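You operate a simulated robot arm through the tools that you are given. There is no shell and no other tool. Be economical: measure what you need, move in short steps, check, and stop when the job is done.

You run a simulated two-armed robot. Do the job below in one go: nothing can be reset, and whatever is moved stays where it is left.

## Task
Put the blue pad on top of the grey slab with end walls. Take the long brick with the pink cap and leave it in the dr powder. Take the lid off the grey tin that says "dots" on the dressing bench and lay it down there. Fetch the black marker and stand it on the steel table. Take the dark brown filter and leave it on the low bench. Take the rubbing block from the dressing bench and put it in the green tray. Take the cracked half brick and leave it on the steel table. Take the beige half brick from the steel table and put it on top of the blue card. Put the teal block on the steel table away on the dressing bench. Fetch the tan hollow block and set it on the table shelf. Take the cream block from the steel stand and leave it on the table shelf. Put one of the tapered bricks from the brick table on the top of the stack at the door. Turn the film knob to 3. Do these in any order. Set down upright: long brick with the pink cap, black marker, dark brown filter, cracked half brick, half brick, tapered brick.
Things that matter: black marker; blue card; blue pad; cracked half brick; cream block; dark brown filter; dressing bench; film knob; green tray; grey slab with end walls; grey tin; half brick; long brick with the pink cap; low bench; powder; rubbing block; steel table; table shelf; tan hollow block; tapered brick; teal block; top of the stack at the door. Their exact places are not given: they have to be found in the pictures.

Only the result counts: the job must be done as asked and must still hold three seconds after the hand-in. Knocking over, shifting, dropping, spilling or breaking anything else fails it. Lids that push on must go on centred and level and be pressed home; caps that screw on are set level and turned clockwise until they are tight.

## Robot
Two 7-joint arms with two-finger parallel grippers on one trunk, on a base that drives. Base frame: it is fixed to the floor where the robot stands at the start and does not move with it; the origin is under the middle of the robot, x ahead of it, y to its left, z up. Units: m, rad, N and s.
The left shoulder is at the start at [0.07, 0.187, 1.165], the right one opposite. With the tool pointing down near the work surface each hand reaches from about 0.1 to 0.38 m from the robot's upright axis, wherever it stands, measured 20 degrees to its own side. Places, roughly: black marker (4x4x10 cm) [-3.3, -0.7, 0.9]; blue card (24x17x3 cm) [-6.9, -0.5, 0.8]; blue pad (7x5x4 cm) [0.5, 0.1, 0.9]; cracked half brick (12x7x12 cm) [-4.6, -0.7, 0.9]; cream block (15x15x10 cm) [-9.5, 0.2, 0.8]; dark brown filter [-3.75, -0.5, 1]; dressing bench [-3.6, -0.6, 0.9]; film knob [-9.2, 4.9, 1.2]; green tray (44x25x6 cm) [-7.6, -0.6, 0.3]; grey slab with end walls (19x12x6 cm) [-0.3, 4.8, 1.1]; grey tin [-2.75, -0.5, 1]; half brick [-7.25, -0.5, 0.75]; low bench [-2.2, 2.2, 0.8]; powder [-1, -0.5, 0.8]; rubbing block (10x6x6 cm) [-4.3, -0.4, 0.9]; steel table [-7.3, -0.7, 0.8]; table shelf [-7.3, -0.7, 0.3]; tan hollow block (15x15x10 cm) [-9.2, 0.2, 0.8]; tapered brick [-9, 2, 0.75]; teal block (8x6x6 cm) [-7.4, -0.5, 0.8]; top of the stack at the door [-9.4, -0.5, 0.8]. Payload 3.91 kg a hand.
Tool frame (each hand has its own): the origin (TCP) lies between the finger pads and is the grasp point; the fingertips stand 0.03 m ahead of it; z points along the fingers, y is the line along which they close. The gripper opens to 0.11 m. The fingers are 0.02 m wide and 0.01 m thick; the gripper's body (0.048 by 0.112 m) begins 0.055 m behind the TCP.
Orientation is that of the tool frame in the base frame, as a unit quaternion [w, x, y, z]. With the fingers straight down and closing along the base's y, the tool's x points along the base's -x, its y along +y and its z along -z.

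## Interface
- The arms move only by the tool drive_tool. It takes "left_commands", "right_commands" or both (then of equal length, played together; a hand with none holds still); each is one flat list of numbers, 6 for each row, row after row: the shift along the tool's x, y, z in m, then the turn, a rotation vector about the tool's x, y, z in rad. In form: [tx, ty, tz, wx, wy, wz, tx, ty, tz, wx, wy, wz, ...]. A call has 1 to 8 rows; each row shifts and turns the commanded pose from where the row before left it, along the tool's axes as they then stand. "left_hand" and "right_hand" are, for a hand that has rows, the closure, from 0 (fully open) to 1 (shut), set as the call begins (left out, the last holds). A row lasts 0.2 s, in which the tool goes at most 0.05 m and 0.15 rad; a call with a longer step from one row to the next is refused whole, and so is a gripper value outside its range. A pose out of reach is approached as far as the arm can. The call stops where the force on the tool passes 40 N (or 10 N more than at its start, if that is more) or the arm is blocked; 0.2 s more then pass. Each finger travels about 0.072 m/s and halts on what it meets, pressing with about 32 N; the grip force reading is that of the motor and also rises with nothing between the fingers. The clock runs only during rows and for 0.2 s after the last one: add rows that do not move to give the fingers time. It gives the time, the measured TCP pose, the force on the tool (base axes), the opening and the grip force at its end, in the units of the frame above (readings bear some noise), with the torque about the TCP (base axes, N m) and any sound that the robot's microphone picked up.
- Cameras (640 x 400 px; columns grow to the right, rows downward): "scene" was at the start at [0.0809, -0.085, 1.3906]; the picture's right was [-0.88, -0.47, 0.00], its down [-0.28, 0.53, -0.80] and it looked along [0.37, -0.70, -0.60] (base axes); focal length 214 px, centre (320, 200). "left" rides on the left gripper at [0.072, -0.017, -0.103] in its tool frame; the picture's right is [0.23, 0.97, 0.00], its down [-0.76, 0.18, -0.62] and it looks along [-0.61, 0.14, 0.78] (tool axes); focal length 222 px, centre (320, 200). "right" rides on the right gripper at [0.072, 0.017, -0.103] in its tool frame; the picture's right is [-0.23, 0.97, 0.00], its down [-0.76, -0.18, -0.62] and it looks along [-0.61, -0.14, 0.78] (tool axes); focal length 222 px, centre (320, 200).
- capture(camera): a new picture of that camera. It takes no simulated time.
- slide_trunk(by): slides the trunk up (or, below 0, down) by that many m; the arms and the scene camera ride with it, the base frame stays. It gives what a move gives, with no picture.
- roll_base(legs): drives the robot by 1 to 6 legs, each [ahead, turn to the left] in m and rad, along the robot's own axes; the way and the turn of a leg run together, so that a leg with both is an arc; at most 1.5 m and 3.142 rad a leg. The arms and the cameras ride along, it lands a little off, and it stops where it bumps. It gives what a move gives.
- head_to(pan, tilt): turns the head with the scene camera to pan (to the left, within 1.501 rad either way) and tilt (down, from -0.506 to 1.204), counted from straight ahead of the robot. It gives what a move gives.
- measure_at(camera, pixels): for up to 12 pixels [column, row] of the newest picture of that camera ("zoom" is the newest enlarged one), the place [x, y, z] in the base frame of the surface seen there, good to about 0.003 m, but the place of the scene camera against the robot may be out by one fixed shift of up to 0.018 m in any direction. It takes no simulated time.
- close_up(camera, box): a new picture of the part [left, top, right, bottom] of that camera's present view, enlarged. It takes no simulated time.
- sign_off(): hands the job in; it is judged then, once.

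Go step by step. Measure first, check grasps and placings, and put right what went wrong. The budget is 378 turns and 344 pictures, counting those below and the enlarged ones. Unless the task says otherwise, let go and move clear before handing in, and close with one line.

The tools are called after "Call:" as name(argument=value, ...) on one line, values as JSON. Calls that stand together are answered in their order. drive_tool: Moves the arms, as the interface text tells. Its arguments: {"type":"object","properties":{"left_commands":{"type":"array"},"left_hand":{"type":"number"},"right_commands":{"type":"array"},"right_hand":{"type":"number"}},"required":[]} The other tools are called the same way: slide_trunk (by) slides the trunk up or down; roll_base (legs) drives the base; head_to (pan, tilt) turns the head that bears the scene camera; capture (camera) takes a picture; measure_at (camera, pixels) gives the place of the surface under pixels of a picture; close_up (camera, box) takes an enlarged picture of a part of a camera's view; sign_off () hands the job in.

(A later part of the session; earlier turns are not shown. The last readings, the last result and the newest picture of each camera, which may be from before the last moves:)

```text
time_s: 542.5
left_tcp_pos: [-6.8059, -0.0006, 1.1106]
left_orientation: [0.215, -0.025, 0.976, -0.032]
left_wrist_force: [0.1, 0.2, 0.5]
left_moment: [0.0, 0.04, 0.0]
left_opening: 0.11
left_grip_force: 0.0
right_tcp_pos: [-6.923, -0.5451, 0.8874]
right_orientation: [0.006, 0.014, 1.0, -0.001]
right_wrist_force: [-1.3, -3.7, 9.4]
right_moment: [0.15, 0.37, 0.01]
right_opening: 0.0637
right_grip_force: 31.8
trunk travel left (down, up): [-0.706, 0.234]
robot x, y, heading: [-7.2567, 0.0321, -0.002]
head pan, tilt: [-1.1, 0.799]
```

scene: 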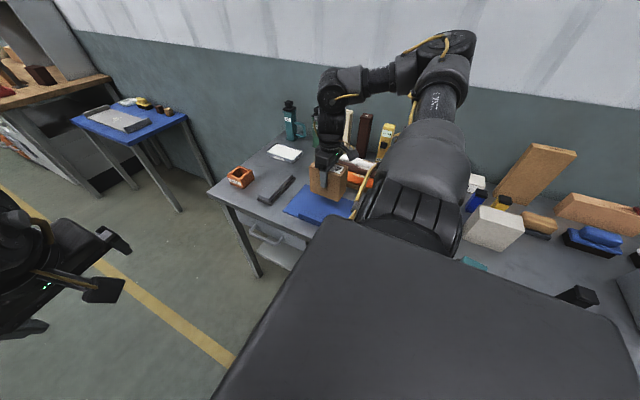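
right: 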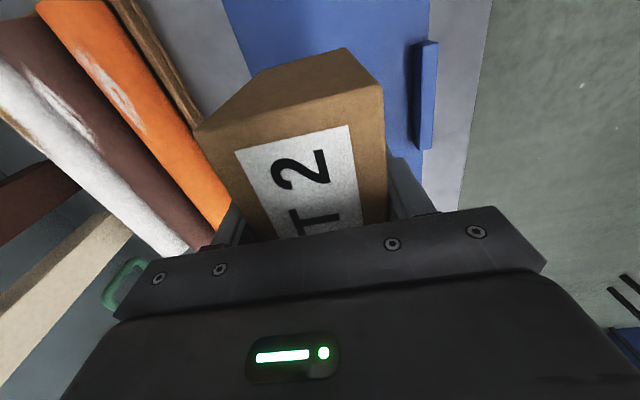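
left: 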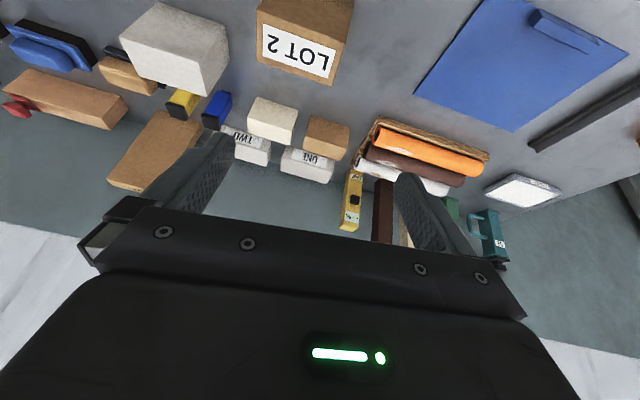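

Contact. Release and lift.

Call:
drive_tool(right_commands=[0, 0, 0, 0, 0, 0, 0, 0, 0, 0, 0, 0, 0, 0, 0, 0, 0, 0], right_hand=0.2)

Call:
drive_tool(right_commands=[0, 0, -0.03, 0, 0, 0, 0, 0, -0.045, 0, 0, 0, 0, 0, -0.045, 0, 0, 0, 0, 0, -0.045, 0, 0, 0])

Call:
capture(camera="right")

```text
time_s: 543.2
left_tcp_pos: [-6.8047, 0.001, 1.1109]
left_orientation: [0.216, -0.026, 0.976, -0.032]
left_wrist_force: [0.1, 0.5, -0.6]
left_moment: [0.0, 0.01, 0.0]
left_opening: 0.1101
left_grip_force: 0.1
right_tcp_pos: [-6.9228, -0.545, 0.8854]
right_orientation: [0.006, 0.015, 1.0, -0.001]
right_wrist_force: [-0.8, -0.3, -0.5]
right_moment: [-0.01, 0.03, 0.01]
right_opening: 0.088
right_grip_force: 0.0
trunk travel left (down, up): [-0.706, 0.234]
robot x, y, heading: [-7.2523, 0.0311, -0.0]
head pan, tilt: [-1.1, 0.799]
```

```text
time_s: 544.2
left_tcp_pos: [-6.8053, 0.002, 1.1124]
left_orientation: [0.216, -0.025, 0.976, -0.032]
left_wrist_force: [0.0, 0.0, 0.5]
left_moment: [0.0, -0.05, 0.03]
left_opening: 0.1101
left_grip_force: 0.0
right_tcp_pos: [-6.9258, -0.5431, 1.0526]
right_orientation: [0.006, 0.015, 1.0, -0.001]
right_wrist_force: [-0.6, -0.6, 0.8]
right_moment: [0.04, -0.01, 0.01]
right_opening: 0.0878
right_grip_force: 0.1
trunk travel left (down, up): [-0.706, 0.234]
robot x, y, heading: [-7.2528, 0.031, -0.002]
head pan, tilt: [-1.1, 0.799]
```

```text
188 pictures are left
```

right: 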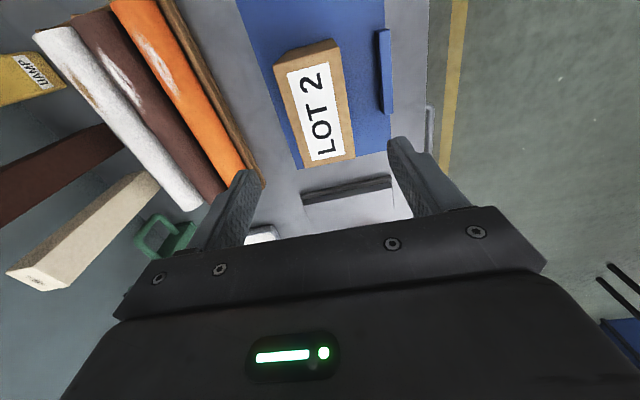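

The half brick stands on the card. Next the teal block: roll back 0.505 with the same right-hand pose.

Call:
roll_base(legs=[[-0.505, 0]])

Call:
capture(camera="right")

Call:
measure_at(camera="right", pixels=[[340, 120], [350, 90], [370, 110], [330, 110], [350, 130], [380, 100], [360, 140]])

```text
time_s: 547.2
left_tcp_pos: [-7.31, -0.0008, 1.1115]
left_orientation: [0.216, -0.023, 0.976, -0.032]
left_wrist_force: [-1.1, 0.0, -0.5]
left_moment: [0.01, 0.01, 0.01]
left_opening: 0.1099
left_grip_force: 0.0
right_tcp_pos: [-7.4317, -0.5453, 1.0518]
right_orientation: [0.006, 0.017, 1.0, 0.0]
right_wrist_force: [-1.0, 0.1, -0.3]
right_moment: [0.01, -0.03, 0.01]
right_opening: 0.0877
right_grip_force: 0.1
trunk travel left (down, up): [-0.706, 0.234]
robot x, y, heading: [-7.7601, 0.0309, -0.003]
head pan, tilt: [-1.1, 0.799]
```

```text
187 pictures are left
```

right: 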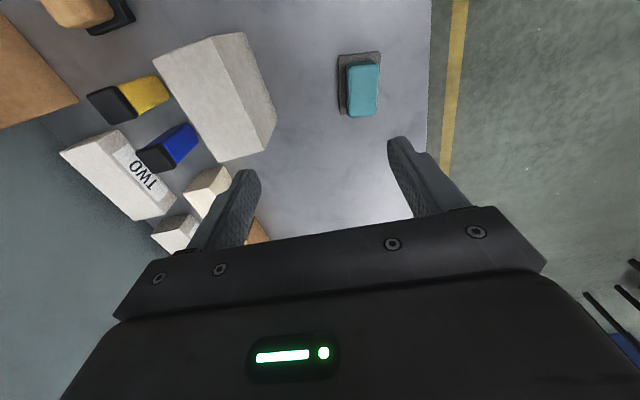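

```text
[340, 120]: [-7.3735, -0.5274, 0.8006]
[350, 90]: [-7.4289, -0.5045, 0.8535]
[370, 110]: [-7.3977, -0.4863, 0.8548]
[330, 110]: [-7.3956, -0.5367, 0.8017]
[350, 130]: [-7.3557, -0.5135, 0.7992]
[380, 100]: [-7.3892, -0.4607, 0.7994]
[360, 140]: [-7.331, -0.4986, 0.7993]
```

Call:
close_up(camera="right", box=[310, 40, 410, 130])

Call:
measure_at(camera="zoom", pixels=[[205, 200], [250, 120], [440, 120], [420, 320], [230, 320], [250, 300], [340, 200], [195, 300], [400, 80]])

```text
4.44 times, centred on (360, 85) of right
```

zoom: 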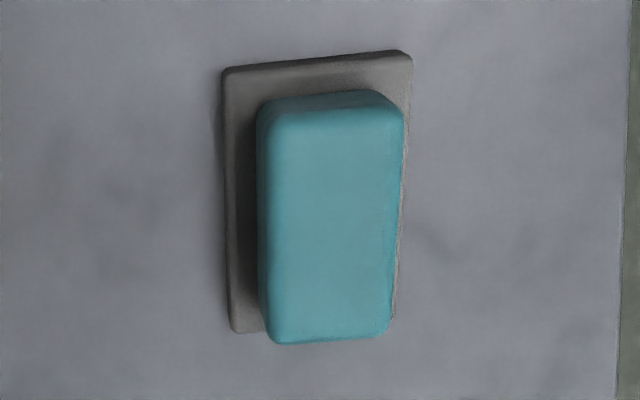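

```text
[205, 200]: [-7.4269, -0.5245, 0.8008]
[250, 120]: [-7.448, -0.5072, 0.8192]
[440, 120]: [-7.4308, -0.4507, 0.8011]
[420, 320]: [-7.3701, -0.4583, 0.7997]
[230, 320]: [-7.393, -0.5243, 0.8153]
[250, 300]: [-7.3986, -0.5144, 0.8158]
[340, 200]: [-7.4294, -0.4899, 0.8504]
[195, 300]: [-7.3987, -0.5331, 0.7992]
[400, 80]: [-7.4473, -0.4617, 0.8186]
```

The teal part is centred at (-7.427,-0.489); the base top is 0.818. I'll grip the teal part at TCP z≈0.853.

Call:
drive_tool(right_commands=[-0.004, 0.028, 0, 0, 0, -0.034, 0, 0.028, 0.02, 0, 0, 0, 0, 0, 0.045, 0, 0, 0, 0, 0, 0.045, 0, 0, 0, 0, 0, 0.045, 0, 0, 0], right_hand=0.3)

Call:
capture(camera="right")

```text
time_s: 548.4
left_tcp_pos: [-7.3087, -0.0008, 1.1102]
left_orientation: [0.215, -0.024, 0.976, -0.032]
left_wrist_force: [-1.2, -0.2, -0.7]
left_moment: [-0.01, -0.02, 0.0]
left_opening: 0.11
left_grip_force: 0.0
right_tcp_pos: [-7.4225, -0.4894, 0.8965]
right_orientation: [0.005, 0.0, 1.0, 0.0]
right_wrist_force: [-1.3, 0.3, -0.6]
right_moment: [0.04, 0.02, -0.04]
right_opening: 0.0769
right_grip_force: 0.0
trunk travel left (down, up): [-0.706, 0.234]
robot x, y, heading: [-7.7546, 0.032, -0.003]
head pan, tilt: [-1.1, 0.799]
```

```text
185 pictures are left
```

right: 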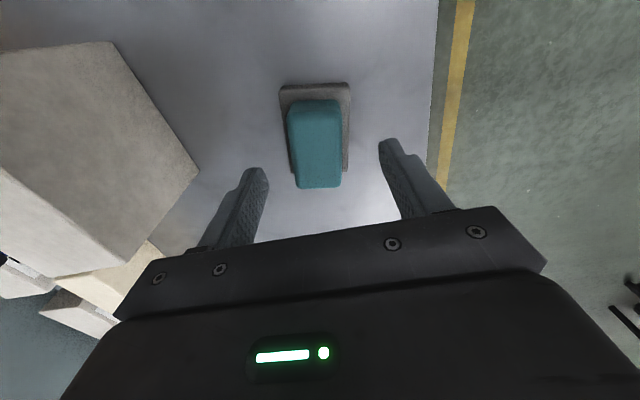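

Call:
drive_tool(right_commands=[0.004, 0.001, 0.022, 0, 0, 0, 0, 0, 0.021, 0, 0, 0])

Call:
drive_tool(right_commands=[0, 0, 0, 0, 0, 0, 0, 0, 0, 0, 0, 0, 0, 0, 0, 0, 0, 0, 0, 0, 0, 0, 0, 0], right_hand=1)

Call:
drive_tool(right_commands=[0, 0, -0.01, 0, 0, 0, 0, 0, -0.03, 0, 0, 0, 0, 0, -0.045, 0, 0, 0, 0, 0, -0.045, 0, 0, 0, 0, 0, -0.045, 0, 0, 0])

Call:
capture(camera="right")

```text
time_s: 549.0
left_tcp_pos: [-7.3076, -0.0006, 1.1105]
left_orientation: [0.214, -0.024, 0.976, -0.032]
left_wrist_force: [-0.4, 0.2, 1.3]
left_moment: [0.04, 0.01, 0.02]
left_opening: 0.11
left_grip_force: 0.1
right_tcp_pos: [-7.4268, -0.4883, 0.8521]
right_orientation: [0.005, 0.0, 1.0, 0.0]
right_wrist_force: [-0.7, 1.2, -0.5]
right_moment: [-0.01, 0.02, -0.02]
right_opening: 0.077
right_grip_force: 0.1
trunk travel left (down, up): [-0.706, 0.234]
robot x, y, heading: [-7.7601, 0.0326, -0.005]
head pan, tilt: [-1.1, 0.799]
```

```text
time_s: 550.0
left_tcp_pos: [-7.3082, 0.0005, 1.1105]
left_orientation: [0.216, -0.025, 0.976, -0.032]
left_wrist_force: [0.2, 0.3, -0.3]
left_moment: [-0.02, 0.01, 0.0]
left_opening: 0.1102
left_grip_force: 0.1
right_tcp_pos: [-7.4269, -0.4878, 0.8531]
right_orientation: [0.005, 0.0, 1.0, -0.001]
right_wrist_force: [0.6, -0.4, 2.0]
right_moment: [-0.09, -0.05, 0.04]
right_opening: 0.0381
right_grip_force: 31.5
trunk travel left (down, up): [-0.706, 0.234]
robot x, y, heading: [-7.7591, 0.0308, -0.004]
head pan, tilt: [-1.1, 0.799]
```

```text
time_s: 551.2
left_tcp_pos: [-7.3099, 0.0008, 1.1109]
left_orientation: [0.216, -0.024, 0.976, -0.033]
left_wrist_force: [-0.2, 0.2, 0.8]
left_moment: [-0.07, -0.02, 0.01]
left_opening: 0.1102
left_grip_force: 0.1
right_tcp_pos: [-7.4346, -0.4867, 1.0281]
right_orientation: [0.005, 0.0, 1.0, 0.0]
right_wrist_force: [-0.7, 1.0, -1.2]
right_moment: [0.0, 0.0, 0.01]
right_opening: 0.0377
right_grip_force: 32.1
trunk travel left (down, up): [-0.706, 0.234]
robot x, y, heading: [-7.7606, 0.0305, -0.009]
head pan, tilt: [-1.1, 0.799]
```

```text
184 pictures are left
```

right: 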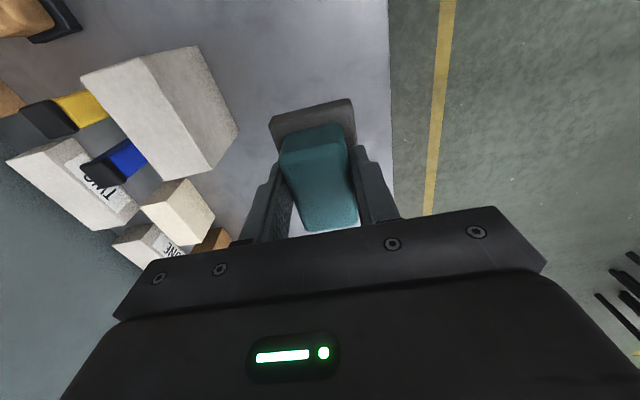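

Held. I'll tuck the hand to y≈-0.37 and drive 3.1 m along to the dressing bench, to the rubbing block's old spot.

Call:
drive_tool(right_commands=[0, 0.04, -0.01, 0, 0, 0, 0, 0.04, -0.01, 0, 0, 0, 0, 0.03, -0.01, 0, 0, 0])

Call:
roll_base(legs=[[0, 0.028], [1.5, 0], [1.3, 0], [0, -0.02]])

Call:
capture(camera="right")

Call:
capture(camera="scene")

```text
time_s: 552.0
left_tcp_pos: [-7.309, 0.001, 1.1107]
left_orientation: [0.215, -0.024, 0.976, -0.031]
left_wrist_force: [-1.1, 0.6, 1.2]
left_moment: [-0.02, -0.01, 0.02]
left_opening: 0.1103
left_grip_force: 0.0
right_tcp_pos: [-7.4346, -0.3758, 1.0593]
right_orientation: [0.006, 0.0, 1.0, -0.001]
right_wrist_force: [-0.1, -0.3, -1.8]
right_moment: [-0.02, 0.0, 0.0]
right_opening: 0.0378
right_grip_force: 32.0
trunk travel left (down, up): [-0.706, 0.234]
robot x, y, heading: [-7.759, 0.0323, -0.003]
head pan, tilt: [-1.1, 0.799]
```

```text
time_s: 566.2
left_tcp_pos: [-4.533, 0.0302, 1.1104]
left_orientation: [0.216, -0.018, 0.976, -0.033]
left_wrist_force: [0.0, 0.6, -0.1]
left_moment: [0.02, 0.0, 0.02]
left_opening: 0.11
left_grip_force: 0.1
right_tcp_pos: [-4.6634, -0.3462, 1.06]
right_orientation: [0.005, 0.006, 1.0, -0.001]
right_wrist_force: [-0.4, 0.3, -1.5]
right_moment: [0.0, 0.01, 0.03]
right_opening: 0.0375
right_grip_force: 31.5
trunk travel left (down, up): [-0.706, 0.234]
robot x, y, heading: [-4.9853, 0.0656, -0.017]
head pan, tilt: [-1.1, 0.799]
```

```text
183 pictures are left
```

right: 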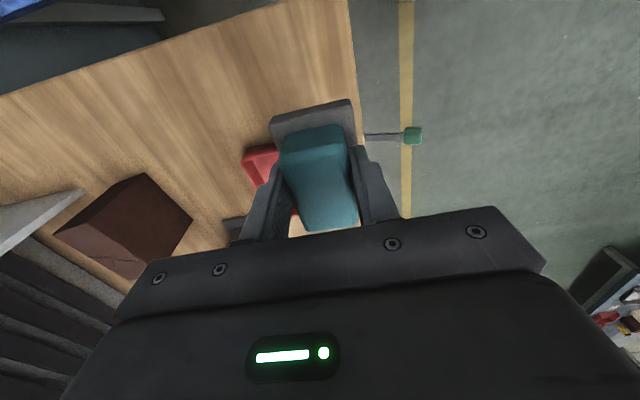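

```text
182 pictures are left
```

scene: 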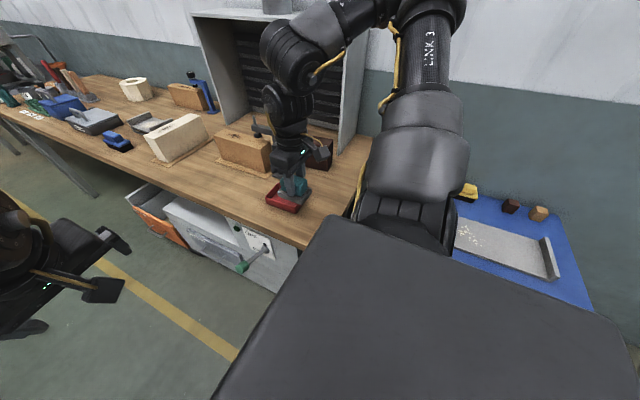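

There's a large free area of bench at this right end. I'll measure it and place the teal here.

Call:
measure_at(camera="right", pixels=[[250, 60], [330, 40], [150, 130], [340, 80], [280, 20], [265, 160], [130, 200], [345, 5]])

```text
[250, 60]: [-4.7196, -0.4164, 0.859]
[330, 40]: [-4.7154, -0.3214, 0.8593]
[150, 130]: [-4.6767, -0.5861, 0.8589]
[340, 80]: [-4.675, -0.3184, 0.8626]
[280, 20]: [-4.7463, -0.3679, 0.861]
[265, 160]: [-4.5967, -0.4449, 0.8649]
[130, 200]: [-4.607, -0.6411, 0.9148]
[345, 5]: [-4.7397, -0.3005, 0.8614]
```

Placing at (-4.70,-0.45).

Call:
drive_tool(right_commands=[0.012, -0.035, 0, 0, 0, 0, 0.012, -0.035, 0, 0, 0, 0, 0.012, -0.034, 0.02, 0, 0, 0, 0, 0, 0.045, 0, 0, 0, 0, 0, 0.045, 0, 0, 0, 0, 0, 0.03, 0, 0, 0])

Call:
capture(camera="right")

```text
time_s: 567.6
left_tcp_pos: [-4.5347, 0.0271, 1.1106]
left_orientation: [0.215, -0.017, 0.976, -0.033]
left_wrist_force: [-0.2, 0.4, 0.5]
left_moment: [0.01, -0.02, -0.01]
left_opening: 0.1101
left_grip_force: 0.1
right_tcp_pos: [-4.7003, -0.4508, 0.9192]
right_orientation: [0.005, 0.006, 1.0, 0.0]
right_wrist_force: [-0.3, -1.3, -2.1]
right_moment: [0.01, -0.02, 0.0]
right_opening: 0.0377
right_grip_force: 31.7
trunk travel left (down, up): [-0.706, 0.234]
robot x, y, heading: [-4.9826, 0.0671, -0.017]
head pan, tilt: [-1.1, 0.799]
```

```text
181 pictures are left
```

right: 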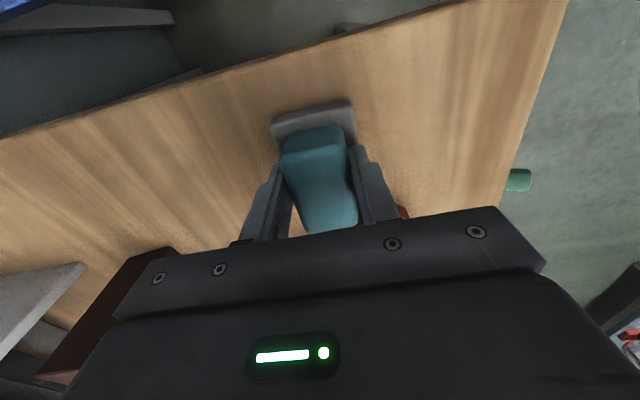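

Call:
drive_tool(right_commands=[0, 0, 0.003, 0, 0, 0, 0, 0, 0.002, 0, 0, 0, 0, 0, 0.002, 0, 0, 0])

```text
time_s: 568.4
left_tcp_pos: [-4.5355, 0.0284, 1.111]
left_orientation: [0.216, -0.018, 0.976, -0.033]
left_wrist_force: [0.7, -0.5, -0.2]
left_moment: [0.0, 0.02, -0.03]
left_opening: 0.1098
left_grip_force: 0.0
right_tcp_pos: [-4.6993, -0.4508, 0.9126]
right_orientation: [0.006, 0.006, 1.0, -0.002]
right_wrist_force: [1.0, -3.2, 10.9]
right_moment: [0.19, 0.37, 0.06]
right_opening: 0.0376
right_grip_force: 31.8
trunk travel left (down, up): [-0.706, 0.234]
robot x, y, heading: [-4.9832, 0.0685, -0.014]
head pan, tilt: [-1.1, 0.799]
```

Contact. Release, lift, and look for the cracked brick.

Call:
drive_tool(right_commands=[0, 0, 0, 0, 0, 0, 0, 0, 0, 0, 0, 0], right_hand=0.3)

Call:
drive_tool(right_commands=[0, 0, -0.03, 0, 0, 0, 0, 0, -0.045, 0, 0, 0, 0, 0, -0.045, 0, 0, 0, 0, 0, -0.045, 0, 0, 0], right_hand=0)

Call:
capture(camera="right")

```text
time_s: 569.0
left_tcp_pos: [-4.5346, 0.029, 1.1105]
left_orientation: [0.216, -0.018, 0.976, -0.034]
left_wrist_force: [0.4, -0.1, -0.1]
left_moment: [0.0, 0.01, 0.0]
left_opening: 0.1099
left_grip_force: 0.1
right_tcp_pos: [-4.6998, -0.4492, 0.9128]
right_orientation: [0.006, 0.006, 1.0, -0.001]
right_wrist_force: [0.6, 0.0, 0.0]
right_moment: [0.01, 0.01, 0.01]
right_opening: 0.077
right_grip_force: 0.1
trunk travel left (down, up): [-0.706, 0.234]
robot x, y, heading: [-4.983, 0.0648, -0.016]
head pan, tilt: [-1.1, 0.799]
```

```text
time_s: 570.0
left_tcp_pos: [-4.5353, 0.0297, 1.1102]
left_orientation: [0.216, -0.018, 0.976, -0.034]
left_wrist_force: [0.4, 0.4, 0.2]
left_moment: [-0.01, 0.0, -0.04]
left_opening: 0.1101
left_grip_force: 0.0
right_tcp_pos: [-4.7034, -0.4473, 1.0805]
right_orientation: [0.005, 0.006, 1.0, -0.001]
right_wrist_force: [0.2, -0.4, -0.2]
right_moment: [0.0, 0.01, -0.03]
right_opening: 0.1103
right_grip_force: 0.0
trunk travel left (down, up): [-0.706, 0.234]
robot x, y, heading: [-4.9822, 0.0644, -0.02]
head pan, tilt: [-1.1, 0.799]
```

```text
180 pictures are left
```

right: 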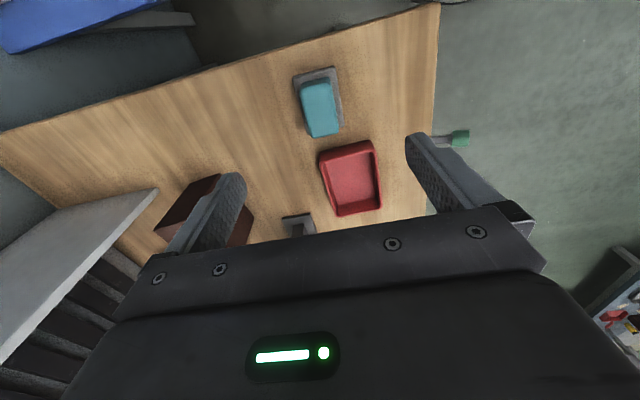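

Teal is placed. I'll measure the cracked brick's corners.

Call:
measure_at(camera="right", pixels=[[212, 182], [165, 222], [185, 205], [175, 240], [240, 225], [100, 230], [300, 225]])

Call:
close_up(camera="scene", box=[230, 90, 390, 220])

```text
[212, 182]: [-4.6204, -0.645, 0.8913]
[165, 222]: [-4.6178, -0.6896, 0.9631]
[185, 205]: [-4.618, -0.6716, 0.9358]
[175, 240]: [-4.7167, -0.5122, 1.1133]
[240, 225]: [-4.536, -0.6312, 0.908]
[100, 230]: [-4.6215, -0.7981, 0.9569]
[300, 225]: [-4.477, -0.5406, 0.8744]
```

```text
3.08 times, centred on (310, 155) of scene
```

zoom: 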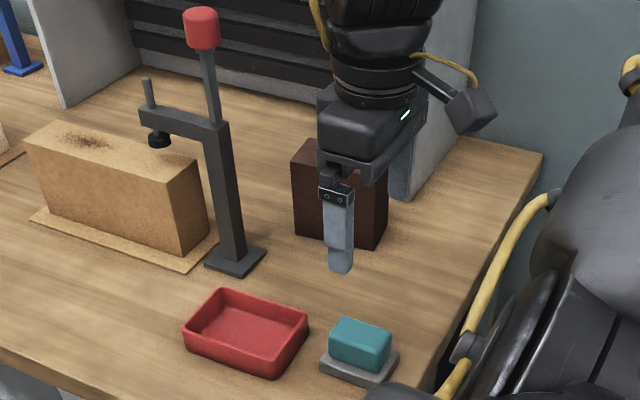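

I'll move the right hand over the brick for a proper view.

Call:
drive_tool(right_commands=[-0.02, -0.04, -0.02, 0, 0, 0, -0.02, -0.04, -0.02, 0, 0, 0, -0.02, -0.03, 0, 0, 0, 0])

Call:
capture(camera="right")

Call:
measure_at(camera="right", pixels=[[250, 130], [290, 150], [230, 180], [280, 190], [260, 160], [320, 180], [210, 150], [270, 120]])

```text
time_s: 570.8
left_tcp_pos: [-4.533, 0.0278, 1.1101]
left_orientation: [0.215, -0.017, 0.976, -0.033]
left_wrist_force: [0.6, -0.6, 0.4]
left_moment: [0.01, 0.01, 0.0]
left_opening: 0.1102
left_grip_force: 0.1
right_tcp_pos: [-4.6425, -0.5613, 1.1184]
right_orientation: [0.004, 0.005, 1.0, -0.001]
right_wrist_force: [0.4, 0.0, -0.2]
right_moment: [-0.01, 0.02, 0.01]
right_opening: 0.1099
right_grip_force: 0.1
trunk travel left (down, up): [-0.706, 0.234]
robot x, y, heading: [-4.9844, 0.0661, -0.018]
head pan, tilt: [-1.1, 0.799]
```

```text
178 pictures are left
```

right: 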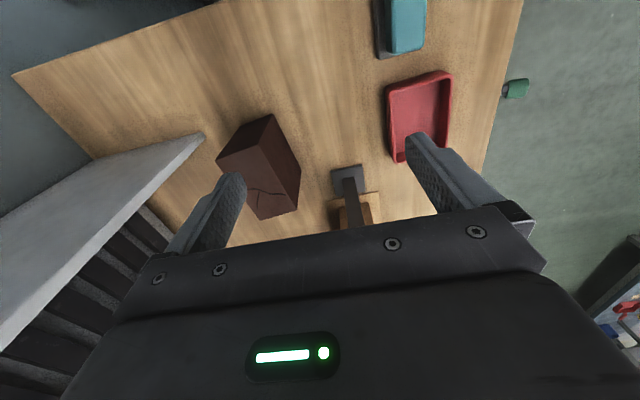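

```text
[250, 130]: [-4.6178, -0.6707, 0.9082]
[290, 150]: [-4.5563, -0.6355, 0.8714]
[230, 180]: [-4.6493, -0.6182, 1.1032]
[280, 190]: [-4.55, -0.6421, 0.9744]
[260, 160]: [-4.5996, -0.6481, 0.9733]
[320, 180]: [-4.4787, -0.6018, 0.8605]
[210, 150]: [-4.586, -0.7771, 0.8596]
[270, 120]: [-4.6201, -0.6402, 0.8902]
```

The brick's top spans about 12 cm in x and 7 cm in y, centred near (-4.56,-0.67). I must get closer, so I'll check the lever and bench leg.

Call:
measure_at(camera="right", pixels=[[515, 88], [505, 92], [224, 163], [275, 152], [294, 205], [265, 215], [300, 170]])

Call:
head_to(pan=-0.75, tilt=0.9)

Call:
capture(camera="scene")

```text
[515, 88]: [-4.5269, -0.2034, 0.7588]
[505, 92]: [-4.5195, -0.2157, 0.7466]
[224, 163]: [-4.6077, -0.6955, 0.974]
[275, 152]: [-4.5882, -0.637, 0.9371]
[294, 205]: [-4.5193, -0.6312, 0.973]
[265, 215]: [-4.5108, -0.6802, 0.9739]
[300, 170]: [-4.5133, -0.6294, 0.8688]
```

```text
time_s: 571.6
left_tcp_pos: [-4.535, 0.0284, 1.1119]
left_orientation: [0.215, -0.017, 0.976, -0.034]
left_wrist_force: [0.0, 0.2, 0.6]
left_moment: [0.03, 0.0, -0.02]
left_opening: 0.1097
left_grip_force: 0.1
right_tcp_pos: [-4.6437, -0.5603, 1.119]
right_orientation: [0.006, 0.006, 1.0, -0.001]
right_wrist_force: [0.2, -1.1, 0.7]
right_moment: [-0.01, 0.0, 0.02]
right_opening: 0.1099
right_grip_force: 0.0
trunk travel left (down, up): [-0.706, 0.234]
robot x, y, heading: [-4.9816, 0.0669, -0.017]
head pan, tilt: [-0.75, 0.901]
```

```text
177 pictures are left
```

scene: 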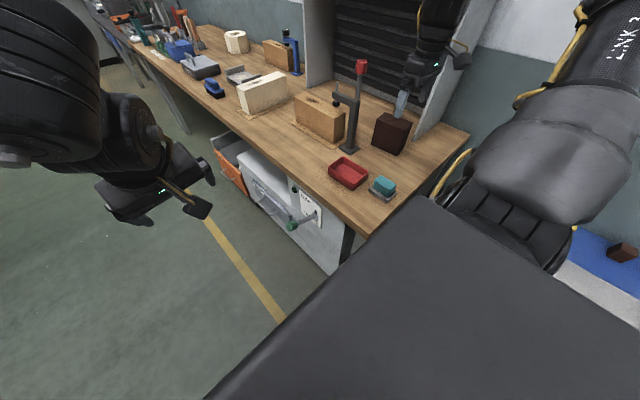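

The brick centre is (-4.562,-0.666). I'll pull the hand in, move the base to about (-4.78,-0.03), then reach out again.

Call:
drive_tool(right_commands=[0, 0.045, 0, 0, 0, 0, 0.01, 0.045, 0, 0, 0, 0, 0.01, 0.045, 0, 0, 0, 0, 0, 0.045, 0, 0, 0, 0, 0, 0.03, 0, 0, 0, 0])

Call:
roll_base(legs=[[0, -0.435], [0.222, 0], [0, 0.452]])

Call:
drive_tool(right_commands=[0.04, 0, 0, 0, 0, 0, 0.04, -0.02, 0, 0, 0, 0, 0.03, -0.035, 0, 0, 0, 0, 0, -0.045, 0, 0, 0, 0, 0, -0.045, 0, 0, 0, 0, 0, -0.045, 0, 0, 0, 0])

Call:
capture(camera="right")

```text
time_s: 572.8
left_tcp_pos: [-4.5346, 0.0299, 1.1113]
left_orientation: [0.215, -0.017, 0.976, -0.035]
left_wrist_force: [0.0, 0.2, -0.1]
left_moment: [-0.02, -0.01, -0.05]
left_opening: 0.1101
left_grip_force: 0.1
right_tcp_pos: [-4.6612, -0.3478, 1.1197]
right_orientation: [0.005, 0.007, 1.0, -0.001]
right_wrist_force: [0.0, 0.5, -1.0]
right_moment: [-0.05, 0.01, -0.01]
right_opening: 0.1099
right_grip_force: 0.1
trunk travel left (down, up): [-0.706, 0.234]
robot x, y, heading: [-4.9822, 0.0641, -0.02]
head pan, tilt: [-0.75, 0.901]
```

```text
time_s: 577.1
left_tcp_pos: [-4.335, -0.0673, 1.1103]
left_orientation: [0.215, -0.021, 0.976, -0.033]
left_wrist_force: [0.4, 0.2, -0.4]
left_moment: [-0.03, 0.04, 0.0]
left_opening: 0.1099
left_grip_force: 0.1
right_tcp_pos: [-4.4588, -0.4443, 1.1183]
right_orientation: [0.005, 0.004, 1.0, -0.001]
right_wrist_force: [0.8, 0.5, -1.3]
right_moment: [-0.02, 0.07, 0.01]
right_opening: 0.11
right_grip_force: 0.1
trunk travel left (down, up): [-0.706, 0.234]
robot x, y, heading: [-4.7832, -0.0298, -0.023]
head pan, tilt: [-0.75, 0.901]
```

```text
time_s: 578.5
left_tcp_pos: [-4.3336, -0.0696, 1.1103]
left_orientation: [0.216, -0.021, 0.976, -0.031]
left_wrist_force: [-0.5, 0.5, 0.3]
left_moment: [0.06, 0.03, 0.01]
left_opening: 0.11
left_grip_force: 0.1
right_tcp_pos: [-4.5607, -0.6481, 1.1239]
right_orientation: [0.005, 0.003, 1.0, 0.001]
right_wrist_force: [0.0, 0.1, -1.1]
right_moment: [0.06, -0.01, -0.02]
right_opening: 0.1101
right_grip_force: 0.0
right hand out of reach, approached as far as the arm can: row 2
trunk travel left (down, up): [-0.706, 0.234]
robot x, y, heading: [-4.7826, -0.0317, -0.022]
head pan, tilt: [-0.75, 0.901]
```

```text
176 pictures are left
```

right: 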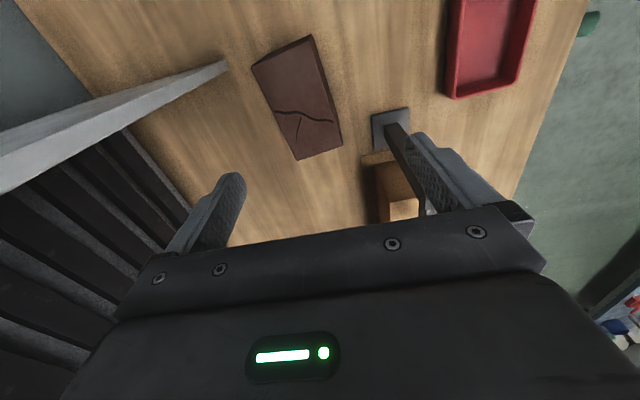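

I reached over it. Measuring the brick's top corners and the hood panel.

Call:
measure_at(camera="right", pixels=[[258, 70], [310, 42], [336, 143], [300, 154], [297, 98], [225, 68], [400, 160], [205, 80]])

```text
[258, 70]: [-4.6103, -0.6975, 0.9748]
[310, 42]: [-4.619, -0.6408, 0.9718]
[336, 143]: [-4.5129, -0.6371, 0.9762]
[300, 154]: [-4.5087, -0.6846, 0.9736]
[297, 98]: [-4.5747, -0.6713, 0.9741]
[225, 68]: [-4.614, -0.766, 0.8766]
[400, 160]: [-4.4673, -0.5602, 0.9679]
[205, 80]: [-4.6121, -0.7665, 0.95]
```

Brick centre is (-4.563,-0.667) with a yaw of about 0.06. I'll align and descend.

Call:
drive_tool(right_commands=[0.002, -0.01, 0, 0, 0, -0.06, 0, -0.009, 0.02, 0, 0, 0, 0, 0, 0.045, 0, 0, 0, 0, 0, 0.045, 0, 0, 0])

Call:
capture(camera="right")

```text
time_s: 579.5
left_tcp_pos: [-4.3351, -0.0675, 1.1107]
left_orientation: [0.215, -0.021, 0.976, -0.032]
left_wrist_force: [-0.7, -0.8, -0.4]
left_moment: [-0.01, -0.02, -0.01]
left_opening: 0.1101
left_grip_force: 0.1
right_tcp_pos: [-4.5648, -0.6641, 1.0165]
right_orientation: [0.005, -0.028, 1.0, -0.001]
right_wrist_force: [-0.5, -0.1, 0.0]
right_moment: [0.03, 0.02, -0.03]
right_opening: 0.1099
right_grip_force: 0.1
trunk travel left (down, up): [-0.706, 0.234]
robot x, y, heading: [-4.7837, -0.0304, -0.021]
head pan, tilt: [-0.75, 0.901]
```

```text
175 pictures are left
```

right: 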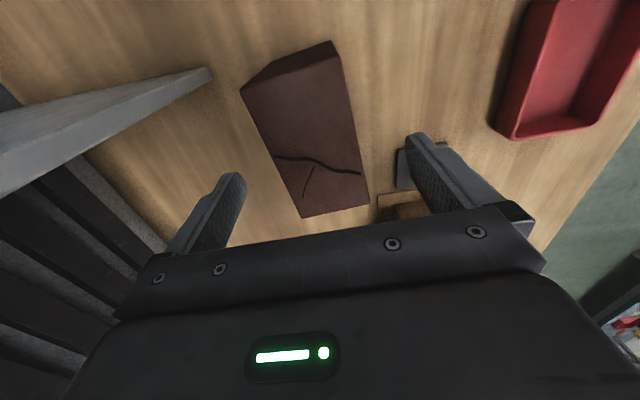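

Aligned. Descend 0.088 and grip.

Call:
drive_tool(right_commands=[0, -0.002, 0.04, 0, 0, 0, 0, 0, 0.04, 0, 0, 0, 0, 0, 0.008, 0, 0, 0])

Call:
drive_tool(right_commands=[0, 0, 0, 0, 0, 0, 0, 0, 0, 0, 0, 0, 0, 0, 0, 0, 0, 0, 0, 0, 0, 0, 0, 0], right_hand=1)

Call:
drive_tool(right_commands=[0, 0, -0.01, 0, 0, 0, 0, 0, -0.02, 0, 0, 0, 0, 0, -0.03, 0, 0, 0])

Call:
capture(camera="right")

```text
time_s: 580.3
left_tcp_pos: [-4.3354, -0.0653, 1.1108]
left_orientation: [0.215, -0.021, 0.976, -0.033]
left_wrist_force: [0.5, 0.3, -0.8]
left_moment: [-0.03, 0.01, -0.01]
left_opening: 0.1098
left_grip_force: 0.0
right_tcp_pos: [-4.5637, -0.664, 0.9314]
right_orientation: [0.006, -0.027, 1.0, -0.001]
right_wrist_force: [-0.3, 0.0, 0.8]
right_moment: [-0.01, -0.01, -0.02]
right_opening: 0.1101
right_grip_force: 0.1
trunk travel left (down, up): [-0.706, 0.234]
robot x, y, heading: [-4.7837, -0.0278, -0.027]
head pan, tilt: [-0.75, 0.901]
```

```text
time_s: 581.3
left_tcp_pos: [-4.3356, -0.0667, 1.11]
left_orientation: [0.215, -0.021, 0.976, -0.033]
left_wrist_force: [-0.3, 0.9, -0.2]
left_moment: [-0.03, -0.02, 0.0]
left_opening: 0.1099
left_grip_force: 0.1
right_tcp_pos: [-4.5639, -0.6651, 0.9304]
right_orientation: [0.005, -0.027, 1.0, 0.0]
right_wrist_force: [-0.7, -0.7, -0.3]
right_moment: [0.02, 0.11, 0.04]
right_opening: 0.065
right_grip_force: 32.1
trunk travel left (down, up): [-0.706, 0.234]
robot x, y, heading: [-4.7816, -0.03, -0.021]
head pan, tilt: [-0.75, 0.901]
```

```text
time_s: 582.1
left_tcp_pos: [-4.3346, -0.0667, 1.1113]
left_orientation: [0.215, -0.021, 0.976, -0.032]
left_wrist_force: [0.0, 1.1, 0.2]
left_moment: [0.01, -0.01, -0.01]
left_opening: 0.1098
left_grip_force: 0.0
right_tcp_pos: [-4.5635, -0.6655, 0.9886]
right_orientation: [0.005, -0.028, 1.0, -0.001]
right_wrist_force: [-1.0, 0.2, -5.6]
right_moment: [-0.03, 0.02, 0.0]
right_opening: 0.065
right_grip_force: 31.8
trunk travel left (down, up): [-0.706, 0.234]
robot x, y, heading: [-4.7852, -0.0284, -0.017]
head pan, tilt: [-0.75, 0.901]
```

```text
174 pictures are left
```

right: 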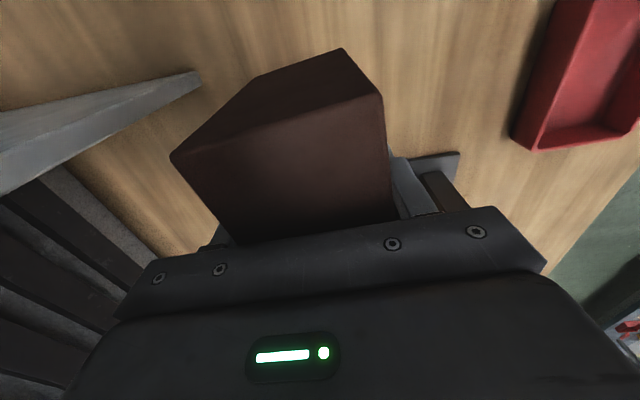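

Held. I'll lift high, then reverse straight to the steel table, to LOT 2's old spot.

Call:
drive_tool(right_commands=[0, 0, -0.045, 0, 0, 0, 0, 0, -0.045, 0, 0, 0, 0, 0, -0.045, 0, 0, 0])

Call:
roll_base(legs=[[-0.4, 0]])

Call:
drive_tool(right_commands=[0, 0.04, -0.01, 0, 0, 0, 0, 0.04, -0.01, 0, 0, 0])

Call:
capture(camera="right")

```text
time_s: 582.9
left_tcp_pos: [-4.3342, -0.0654, 1.1105]
left_orientation: [0.216, -0.021, 0.976, -0.033]
left_wrist_force: [-0.1, 0.1, 0.9]
left_moment: [-0.01, 0.02, 0.03]
left_opening: 0.1101
left_grip_force: 0.2
right_tcp_pos: [-4.5655, -0.6656, 1.1241]
right_orientation: [0.005, -0.027, 1.0, 0.0]
right_wrist_force: [0.1, 0.5, -6.2]
right_moment: [-0.01, 0.0, 0.01]
right_opening: 0.065
right_grip_force: 32.1
trunk travel left (down, up): [-0.706, 0.234]
robot x, y, heading: [-4.7868, -0.032, -0.021]
head pan, tilt: [-0.75, 0.901]
```

```text
time_s: 585.3
left_tcp_pos: [-4.7291, -0.0598, 1.1104]
left_orientation: [0.214, -0.017, 0.976, -0.033]
left_wrist_force: [-0.3, 0.0, -0.2]
left_moment: [0.01, 0.02, -0.03]
left_opening: 0.1101
left_grip_force: 0.0
right_tcp_pos: [-4.9637, -0.6582, 1.1233]
right_orientation: [0.005, -0.024, 1.0, -0.001]
right_wrist_force: [0.5, -0.9, -5.7]
right_moment: [0.03, 0.01, 0.01]
right_opening: 0.065
right_grip_force: 31.5
trunk travel left (down, up): [-0.706, 0.234]
robot x, y, heading: [-5.176, -0.0187, -0.029]
head pan, tilt: [-0.75, 0.901]
```

```text
time_s: 585.9
left_tcp_pos: [-4.7304, -0.0574, 1.1098]
left_orientation: [0.216, -0.018, 0.976, -0.034]
left_wrist_force: [-0.7, 0.3, 0.1]
left_moment: [0.02, 0.0, -0.02]
left_opening: 0.11
left_grip_force: 0.1
right_tcp_pos: [-4.9701, -0.5749, 1.1441]
right_orientation: [0.006, -0.023, 1.0, -0.002]
right_wrist_force: [-0.3, 0.9, -4.8]
right_moment: [-0.02, 0.03, 0.02]
right_opening: 0.0648
right_grip_force: 32.2
trunk travel left (down, up): [-0.706, 0.234]
robot x, y, heading: [-5.1763, -0.0194, -0.031]
head pan, tilt: [-0.75, 0.901]
```

```text
173 pictures are left
```

right: 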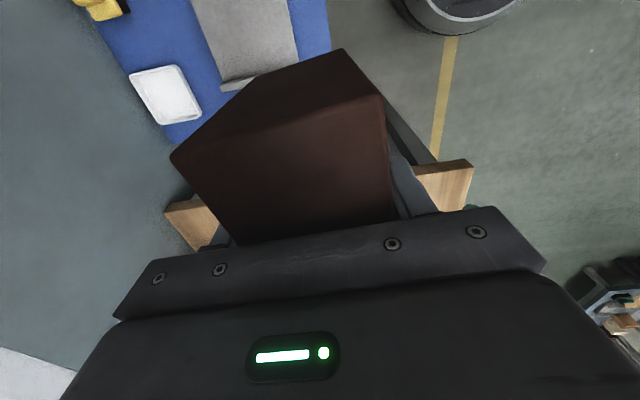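

Clear. I'll reverse 2.29 m to the steel table.

Call:
roll_base(legs=[[-1.2, 0], [-1.09, 0]])

Call:
capture(camera="right")

Call:
measure_at(camera="right", pixels=[[320, 30], [220, 60], [410, 80], [400, 30], [150, 120]])

```text
time_s: 597.2
left_tcp_pos: [-7.0246, -0.0043, 1.1092]
left_orientation: [0.215, -0.033, 0.976, -0.029]
left_wrist_force: [0.8, -0.1, -0.3]
left_moment: [0.02, 0.05, 0.02]
left_opening: 0.1098
left_grip_force: 0.0
right_tcp_pos: [-7.246, -0.5303, 1.1426]
right_orientation: [0.006, -0.039, 0.999, 0.0]
right_wrist_force: [0.1, 0.2, -6.5]
right_moment: [0.01, -0.03, 0.02]
right_opening: 0.0644
right_grip_force: 31.8
trunk travel left (down, up): [-0.706, 0.234]
robot x, y, heading: [-7.4721, 0.0171, 0.002]
head pan, tilt: [-0.75, 0.901]
```

```text
172 pictures are left
```

right: 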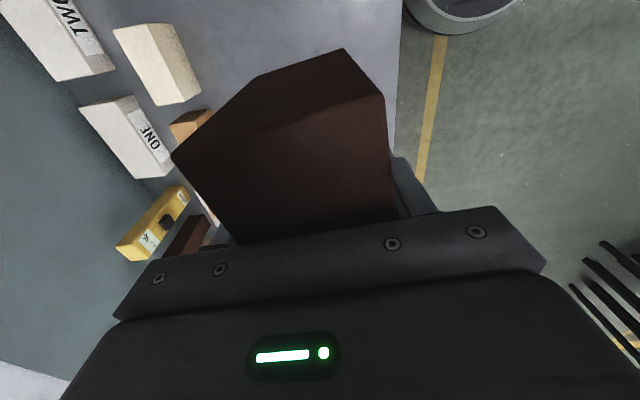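

```text
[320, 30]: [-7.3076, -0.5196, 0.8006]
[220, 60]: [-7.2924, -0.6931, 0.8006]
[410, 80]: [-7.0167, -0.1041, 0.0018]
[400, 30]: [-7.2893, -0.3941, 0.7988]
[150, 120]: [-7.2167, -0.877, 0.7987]
```

Lowering at (-7.265,-0.54).

Call:
drive_tool(right_commands=[0.018, -0.01, 0.03, 0, 0, 0.06, 0, 0, 0.045, 0, 0, 0, 0, 0, 0.045, 0, 0, 0, 0, 0, 0.045, 0, 0, 0, 0, 0, 0.045, 0, 0, 0, 0, 0, 0.045, 0, 0, 0, 0, 0, 0.01, 0, 0, 0])

Call:
capture(camera="right")

```text
time_s: 598.8
left_tcp_pos: [-7.0241, -0.0042, 1.1094]
left_orientation: [0.216, -0.033, 0.975, -0.03]
left_wrist_force: [-1.0, 0.3, 0.7]
left_moment: [-0.02, -0.01, -0.02]
left_opening: 0.1101
left_grip_force: 0.0
right_tcp_pos: [-7.2611, -0.5418, 0.8785]
right_orientation: [0.006, -0.009, 1.0, 0.0]
right_wrist_force: [-0.1, 0.3, -5.8]
right_moment: [0.0, 0.02, 0.04]
right_opening: 0.0648
right_grip_force: 31.9
trunk travel left (down, up): [-0.706, 0.234]
robot x, y, heading: [-7.4749, 0.02, 0.002]
head pan, tilt: [-0.75, 0.901]
```

```text
171 pictures are left
```

right: 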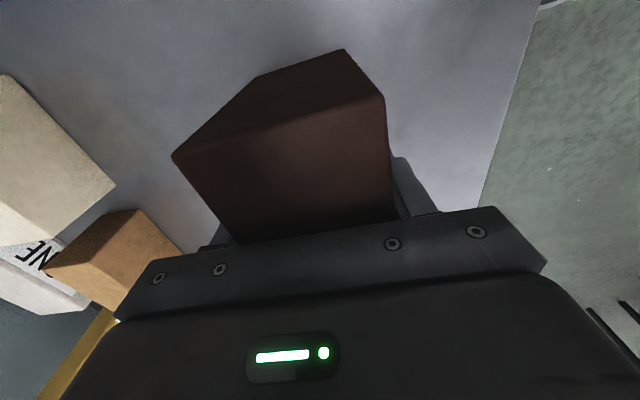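

Call:
drive_tool(right_commands=[0, 0, 0.004, 0, 0, 0, 0, 0, 0.003, 0, 0, 0, 0, 0, 0.002, 0, 0, 0])

Call:
drive_tool(right_commands=[0, 0, 0, 0, 0, 0, 0, 0, 0, 0, 0, 0, 0, 0, 0, 0, 0, 0], right_hand=0.2)

Call:
drive_tool(right_commands=[0, 0, -0.03, 0, 0, 0, 0, 0, -0.045, 0, 0, 0, 0, 0, -0.045, 0, 0, 0, 0, 0, -0.045, 0, 0, 0])

Call:
capture(camera="right")

```text
time_s: 599.6
left_tcp_pos: [-7.0239, -0.0022, 1.1101]
left_orientation: [0.216, -0.033, 0.975, -0.03]
left_wrist_force: [0.4, 0.6, -1.1]
left_moment: [-0.01, -0.01, -0.02]
left_opening: 0.1101
left_grip_force: 0.1
right_tcp_pos: [-7.26, -0.5412, 0.8691]
right_orientation: [0.006, -0.009, 1.0, -0.002]
right_wrist_force: [0.4, -6.7, 20.9]
right_moment: [0.29, 0.86, 0.51]
right_opening: 0.0648
right_grip_force: 32.2
trunk travel left (down, up): [-0.706, 0.234]
robot x, y, heading: [-7.472, 0.0197, 0.004]
head pan, tilt: [-0.75, 0.901]
```

```text
time_s: 600.4
left_tcp_pos: [-7.0244, -0.0035, 1.1109]
left_orientation: [0.215, -0.033, 0.975, -0.03]
left_wrist_force: [0.4, 0.1, -1.3]
left_moment: [0.02, 0.01, -0.01]
left_opening: 0.1099
left_grip_force: 0.1
right_tcp_pos: [-7.2594, -0.5415, 0.8669]
right_orientation: [0.006, -0.009, 1.0, -0.001]
right_wrist_force: [0.3, 0.0, -0.3]
right_moment: [-0.02, 0.01, -0.02]
right_opening: 0.0879
right_grip_force: 0.0
trunk travel left (down, up): [-0.706, 0.234]
robot x, y, heading: [-7.4727, 0.021, 0.003]
head pan, tilt: [-0.75, 0.901]
```

```text
time_s: 601.4
left_tcp_pos: [-7.0258, -0.0032, 1.1111]
left_orientation: [0.216, -0.032, 0.975, -0.032]
left_wrist_force: [-0.4, 0.7, 0.8]
left_moment: [0.03, -0.01, -0.01]
left_opening: 0.1101
left_grip_force: 0.1
right_tcp_pos: [-7.2611, -0.5394, 1.0329]
right_orientation: [0.006, -0.01, 1.0, -0.001]
right_wrist_force: [0.1, 0.1, -0.3]
right_moment: [0.02, -0.02, -0.04]
right_opening: 0.0881
right_grip_force: 0.0
trunk travel left (down, up): [-0.706, 0.234]
robot x, y, heading: [-7.474, 0.0243, 0.001]
head pan, tilt: [-0.75, 0.901]
```

```text
170 pictures are left
```

right: 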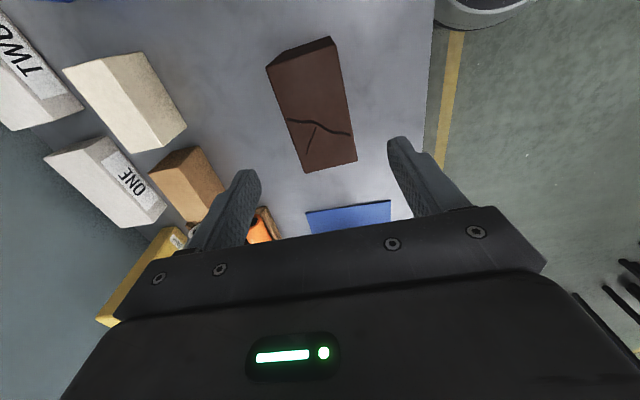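

The cracked half brick stands on the steel table. Next the steel stand with the cream and tan blocks: turn around and look.

Call:
drive_tool(right_commands=[0, 0.04, -0.02, 0, 0, 0, 0, 0.045, -0.02, 0, 0, 0, 0, 0.045, 0, 0, 0, 0, 0, 0.03, 0, 0, 0, 0])

Call:
roll_base(legs=[[0, 1.57], [0.5, 0], [0, 1.57]])

Call:
head_to(pan=0.0, tilt=0.45)

Call:
capture(camera="scene")

```text
time_s: 602.4
left_tcp_pos: [-7.0241, -0.0022, 1.1118]
left_orientation: [0.216, -0.031, 0.975, -0.031]
left_wrist_force: [-1.0, -0.1, -1.0]
left_moment: [-0.04, 0.0, 0.01]
left_opening: 0.1099
left_grip_force: 0.1
right_tcp_pos: [-7.2341, -0.4559, 1.0933]
right_orientation: [0.005, -0.009, 1.0, -0.001]
right_wrist_force: [0.9, -0.8, -0.9]
right_moment: [-0.01, 0.01, 0.01]
right_opening: 0.0878
right_grip_force: 0.1
right hand out of reach, approached as far as the arm can: row 2, 3, 4
trunk travel left (down, up): [-0.706, 0.234]
robot x, y, heading: [-7.4767, 0.0134, -0.001]
head pan, tilt: [-0.75, 0.901]
```

```text
time_s: 613.0
left_tcp_pos: [-7.9104, 0.5634, 1.1106]
left_orientation: [-0.034, 0.976, 0.015, -0.215]
left_wrist_force: [-0.2, -0.3, -0.5]
left_moment: [0.05, 0.02, -0.01]
left_opening: 0.1098
left_grip_force: 0.1
right_tcp_pos: [-7.6855, 1.0088, 1.0927]
right_orientation: [-0.001, 1.0, -0.007, -0.006]
right_wrist_force: [-0.1, -0.7, -0.9]
right_moment: [-0.01, 0.04, 0.0]
right_opening: 0.0882
right_grip_force: 0.0
trunk travel left (down, up): [-0.706, 0.234]
robot x, y, heading: [-7.4601, 0.5232, 3.11]
head pan, tilt: [-0.75, 0.901]
```

```text
time_s: 614.1
left_tcp_pos: [-7.9099, 0.564, 1.111]
left_orientation: [-0.035, 0.976, 0.015, -0.215]
left_wrist_force: [-0.3, 0.7, 0.7]
left_moment: [-0.01, -0.03, -0.02]
left_opening: 0.1101
left_grip_force: 0.0
right_tcp_pos: [-7.6856, 1.0084, 1.0924]
right_orientation: [-0.001, 1.0, -0.008, -0.005]
right_wrist_force: [1.1, -0.7, 0.1]
right_moment: [-0.02, 0.02, -0.02]
right_opening: 0.0881
right_grip_force: 0.1
trunk travel left (down, up): [-0.706, 0.234]
robot x, y, heading: [-7.4639, 0.5233, 3.11]
head pan, tilt: [0.0, 0.45]
```

```text
169 pictures are left
```

scene: 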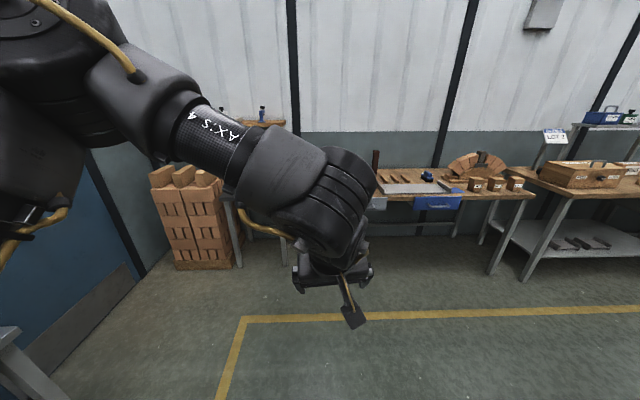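

The stack at the door is at (195,215) and the brick table at (450,190). I'll move closer and look left of the hand.

Call:
roll_base(legs=[[0.6, 0.03]])

Call:
drive_tool(left_commands=[0, 0.04, 0, 0, 0, 0, 0, 0.045, 0, 0, 0, 0, 0.02, 0.04, 0, 0, 0, 0, 0.02, 0.04, 0, 0, 0, 0])

Call:
head_to(pan=-0.15, tilt=0.6)

Call:
capture(camera="scene")

```text
time_s: 617.5
left_tcp_pos: [-8.5135, 0.56, 1.1116]
left_orientation: [-0.031, 0.976, 0.03, -0.216]
left_wrist_force: [0.7, -0.3, 0.2]
left_moment: [-0.03, 0.01, -0.03]
left_opening: 0.1099
left_grip_force: 0.0
right_tcp_pos: [-8.3024, 1.0114, 1.0926]
right_orientation: [-0.001, 1.0, 0.005, -0.005]
right_wrist_force: [-0.4, 0.4, 0.1]
right_moment: [0.0, 0.0, 0.0]
right_opening: 0.0879
right_grip_force: 0.1
trunk travel left (down, up): [-0.706, 0.234]
robot x, y, heading: [-8.0665, 0.5305, 3.142]
head pan, tilt: [0.0, 0.45]
```

```text
time_s: 618.5
left_tcp_pos: [-8.4683, 0.4061, 1.0833]
left_orientation: [-0.027, 0.977, 0.018, -0.213]
left_wrist_force: [0.6, -0.2, 0.7]
left_moment: [0.01, 0.02, -0.03]
left_opening: 0.11
left_grip_force: 0.1
left hand out of reach, approached as far as the arm can: row 4
right_tcp_pos: [-8.3006, 1.0103, 1.0925]
right_orientation: [-0.001, 1.0, 0.006, -0.007]
right_wrist_force: [0.1, -0.9, 0.0]
right_moment: [-0.01, 0.02, 0.01]
right_opening: 0.088
right_grip_force: 0.1
trunk travel left (down, up): [-0.706, 0.234]
robot x, y, heading: [-8.0646, 0.5325, 3.142]
head pan, tilt: [0.0, 0.45]
```

```text
time_s: 619.2
left_tcp_pos: [-8.4687, 0.4084, 1.0818]
left_orientation: [-0.027, 0.977, 0.018, -0.212]
left_wrist_force: [0.4, -0.1, 0.7]
left_moment: [0.0, -0.01, 0.02]
left_opening: 0.1098
left_grip_force: 0.1
right_tcp_pos: [-8.3012, 1.0114, 1.0934]
right_orientation: [-0.001, 1.0, 0.006, -0.005]
right_wrist_force: [-1.1, 0.5, -0.6]
right_moment: [-0.04, -0.01, -0.03]
right_opening: 0.0879
right_grip_force: 0.0
trunk travel left (down, up): [-0.706, 0.234]
robot x, y, heading: [-8.0663, 0.534, 3.142]
head pan, tilt: [-0.15, 0.6]
```

```text
168 pictures are left
```

scene: 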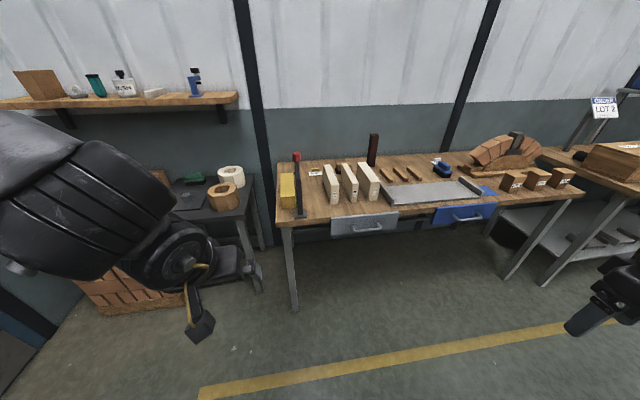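

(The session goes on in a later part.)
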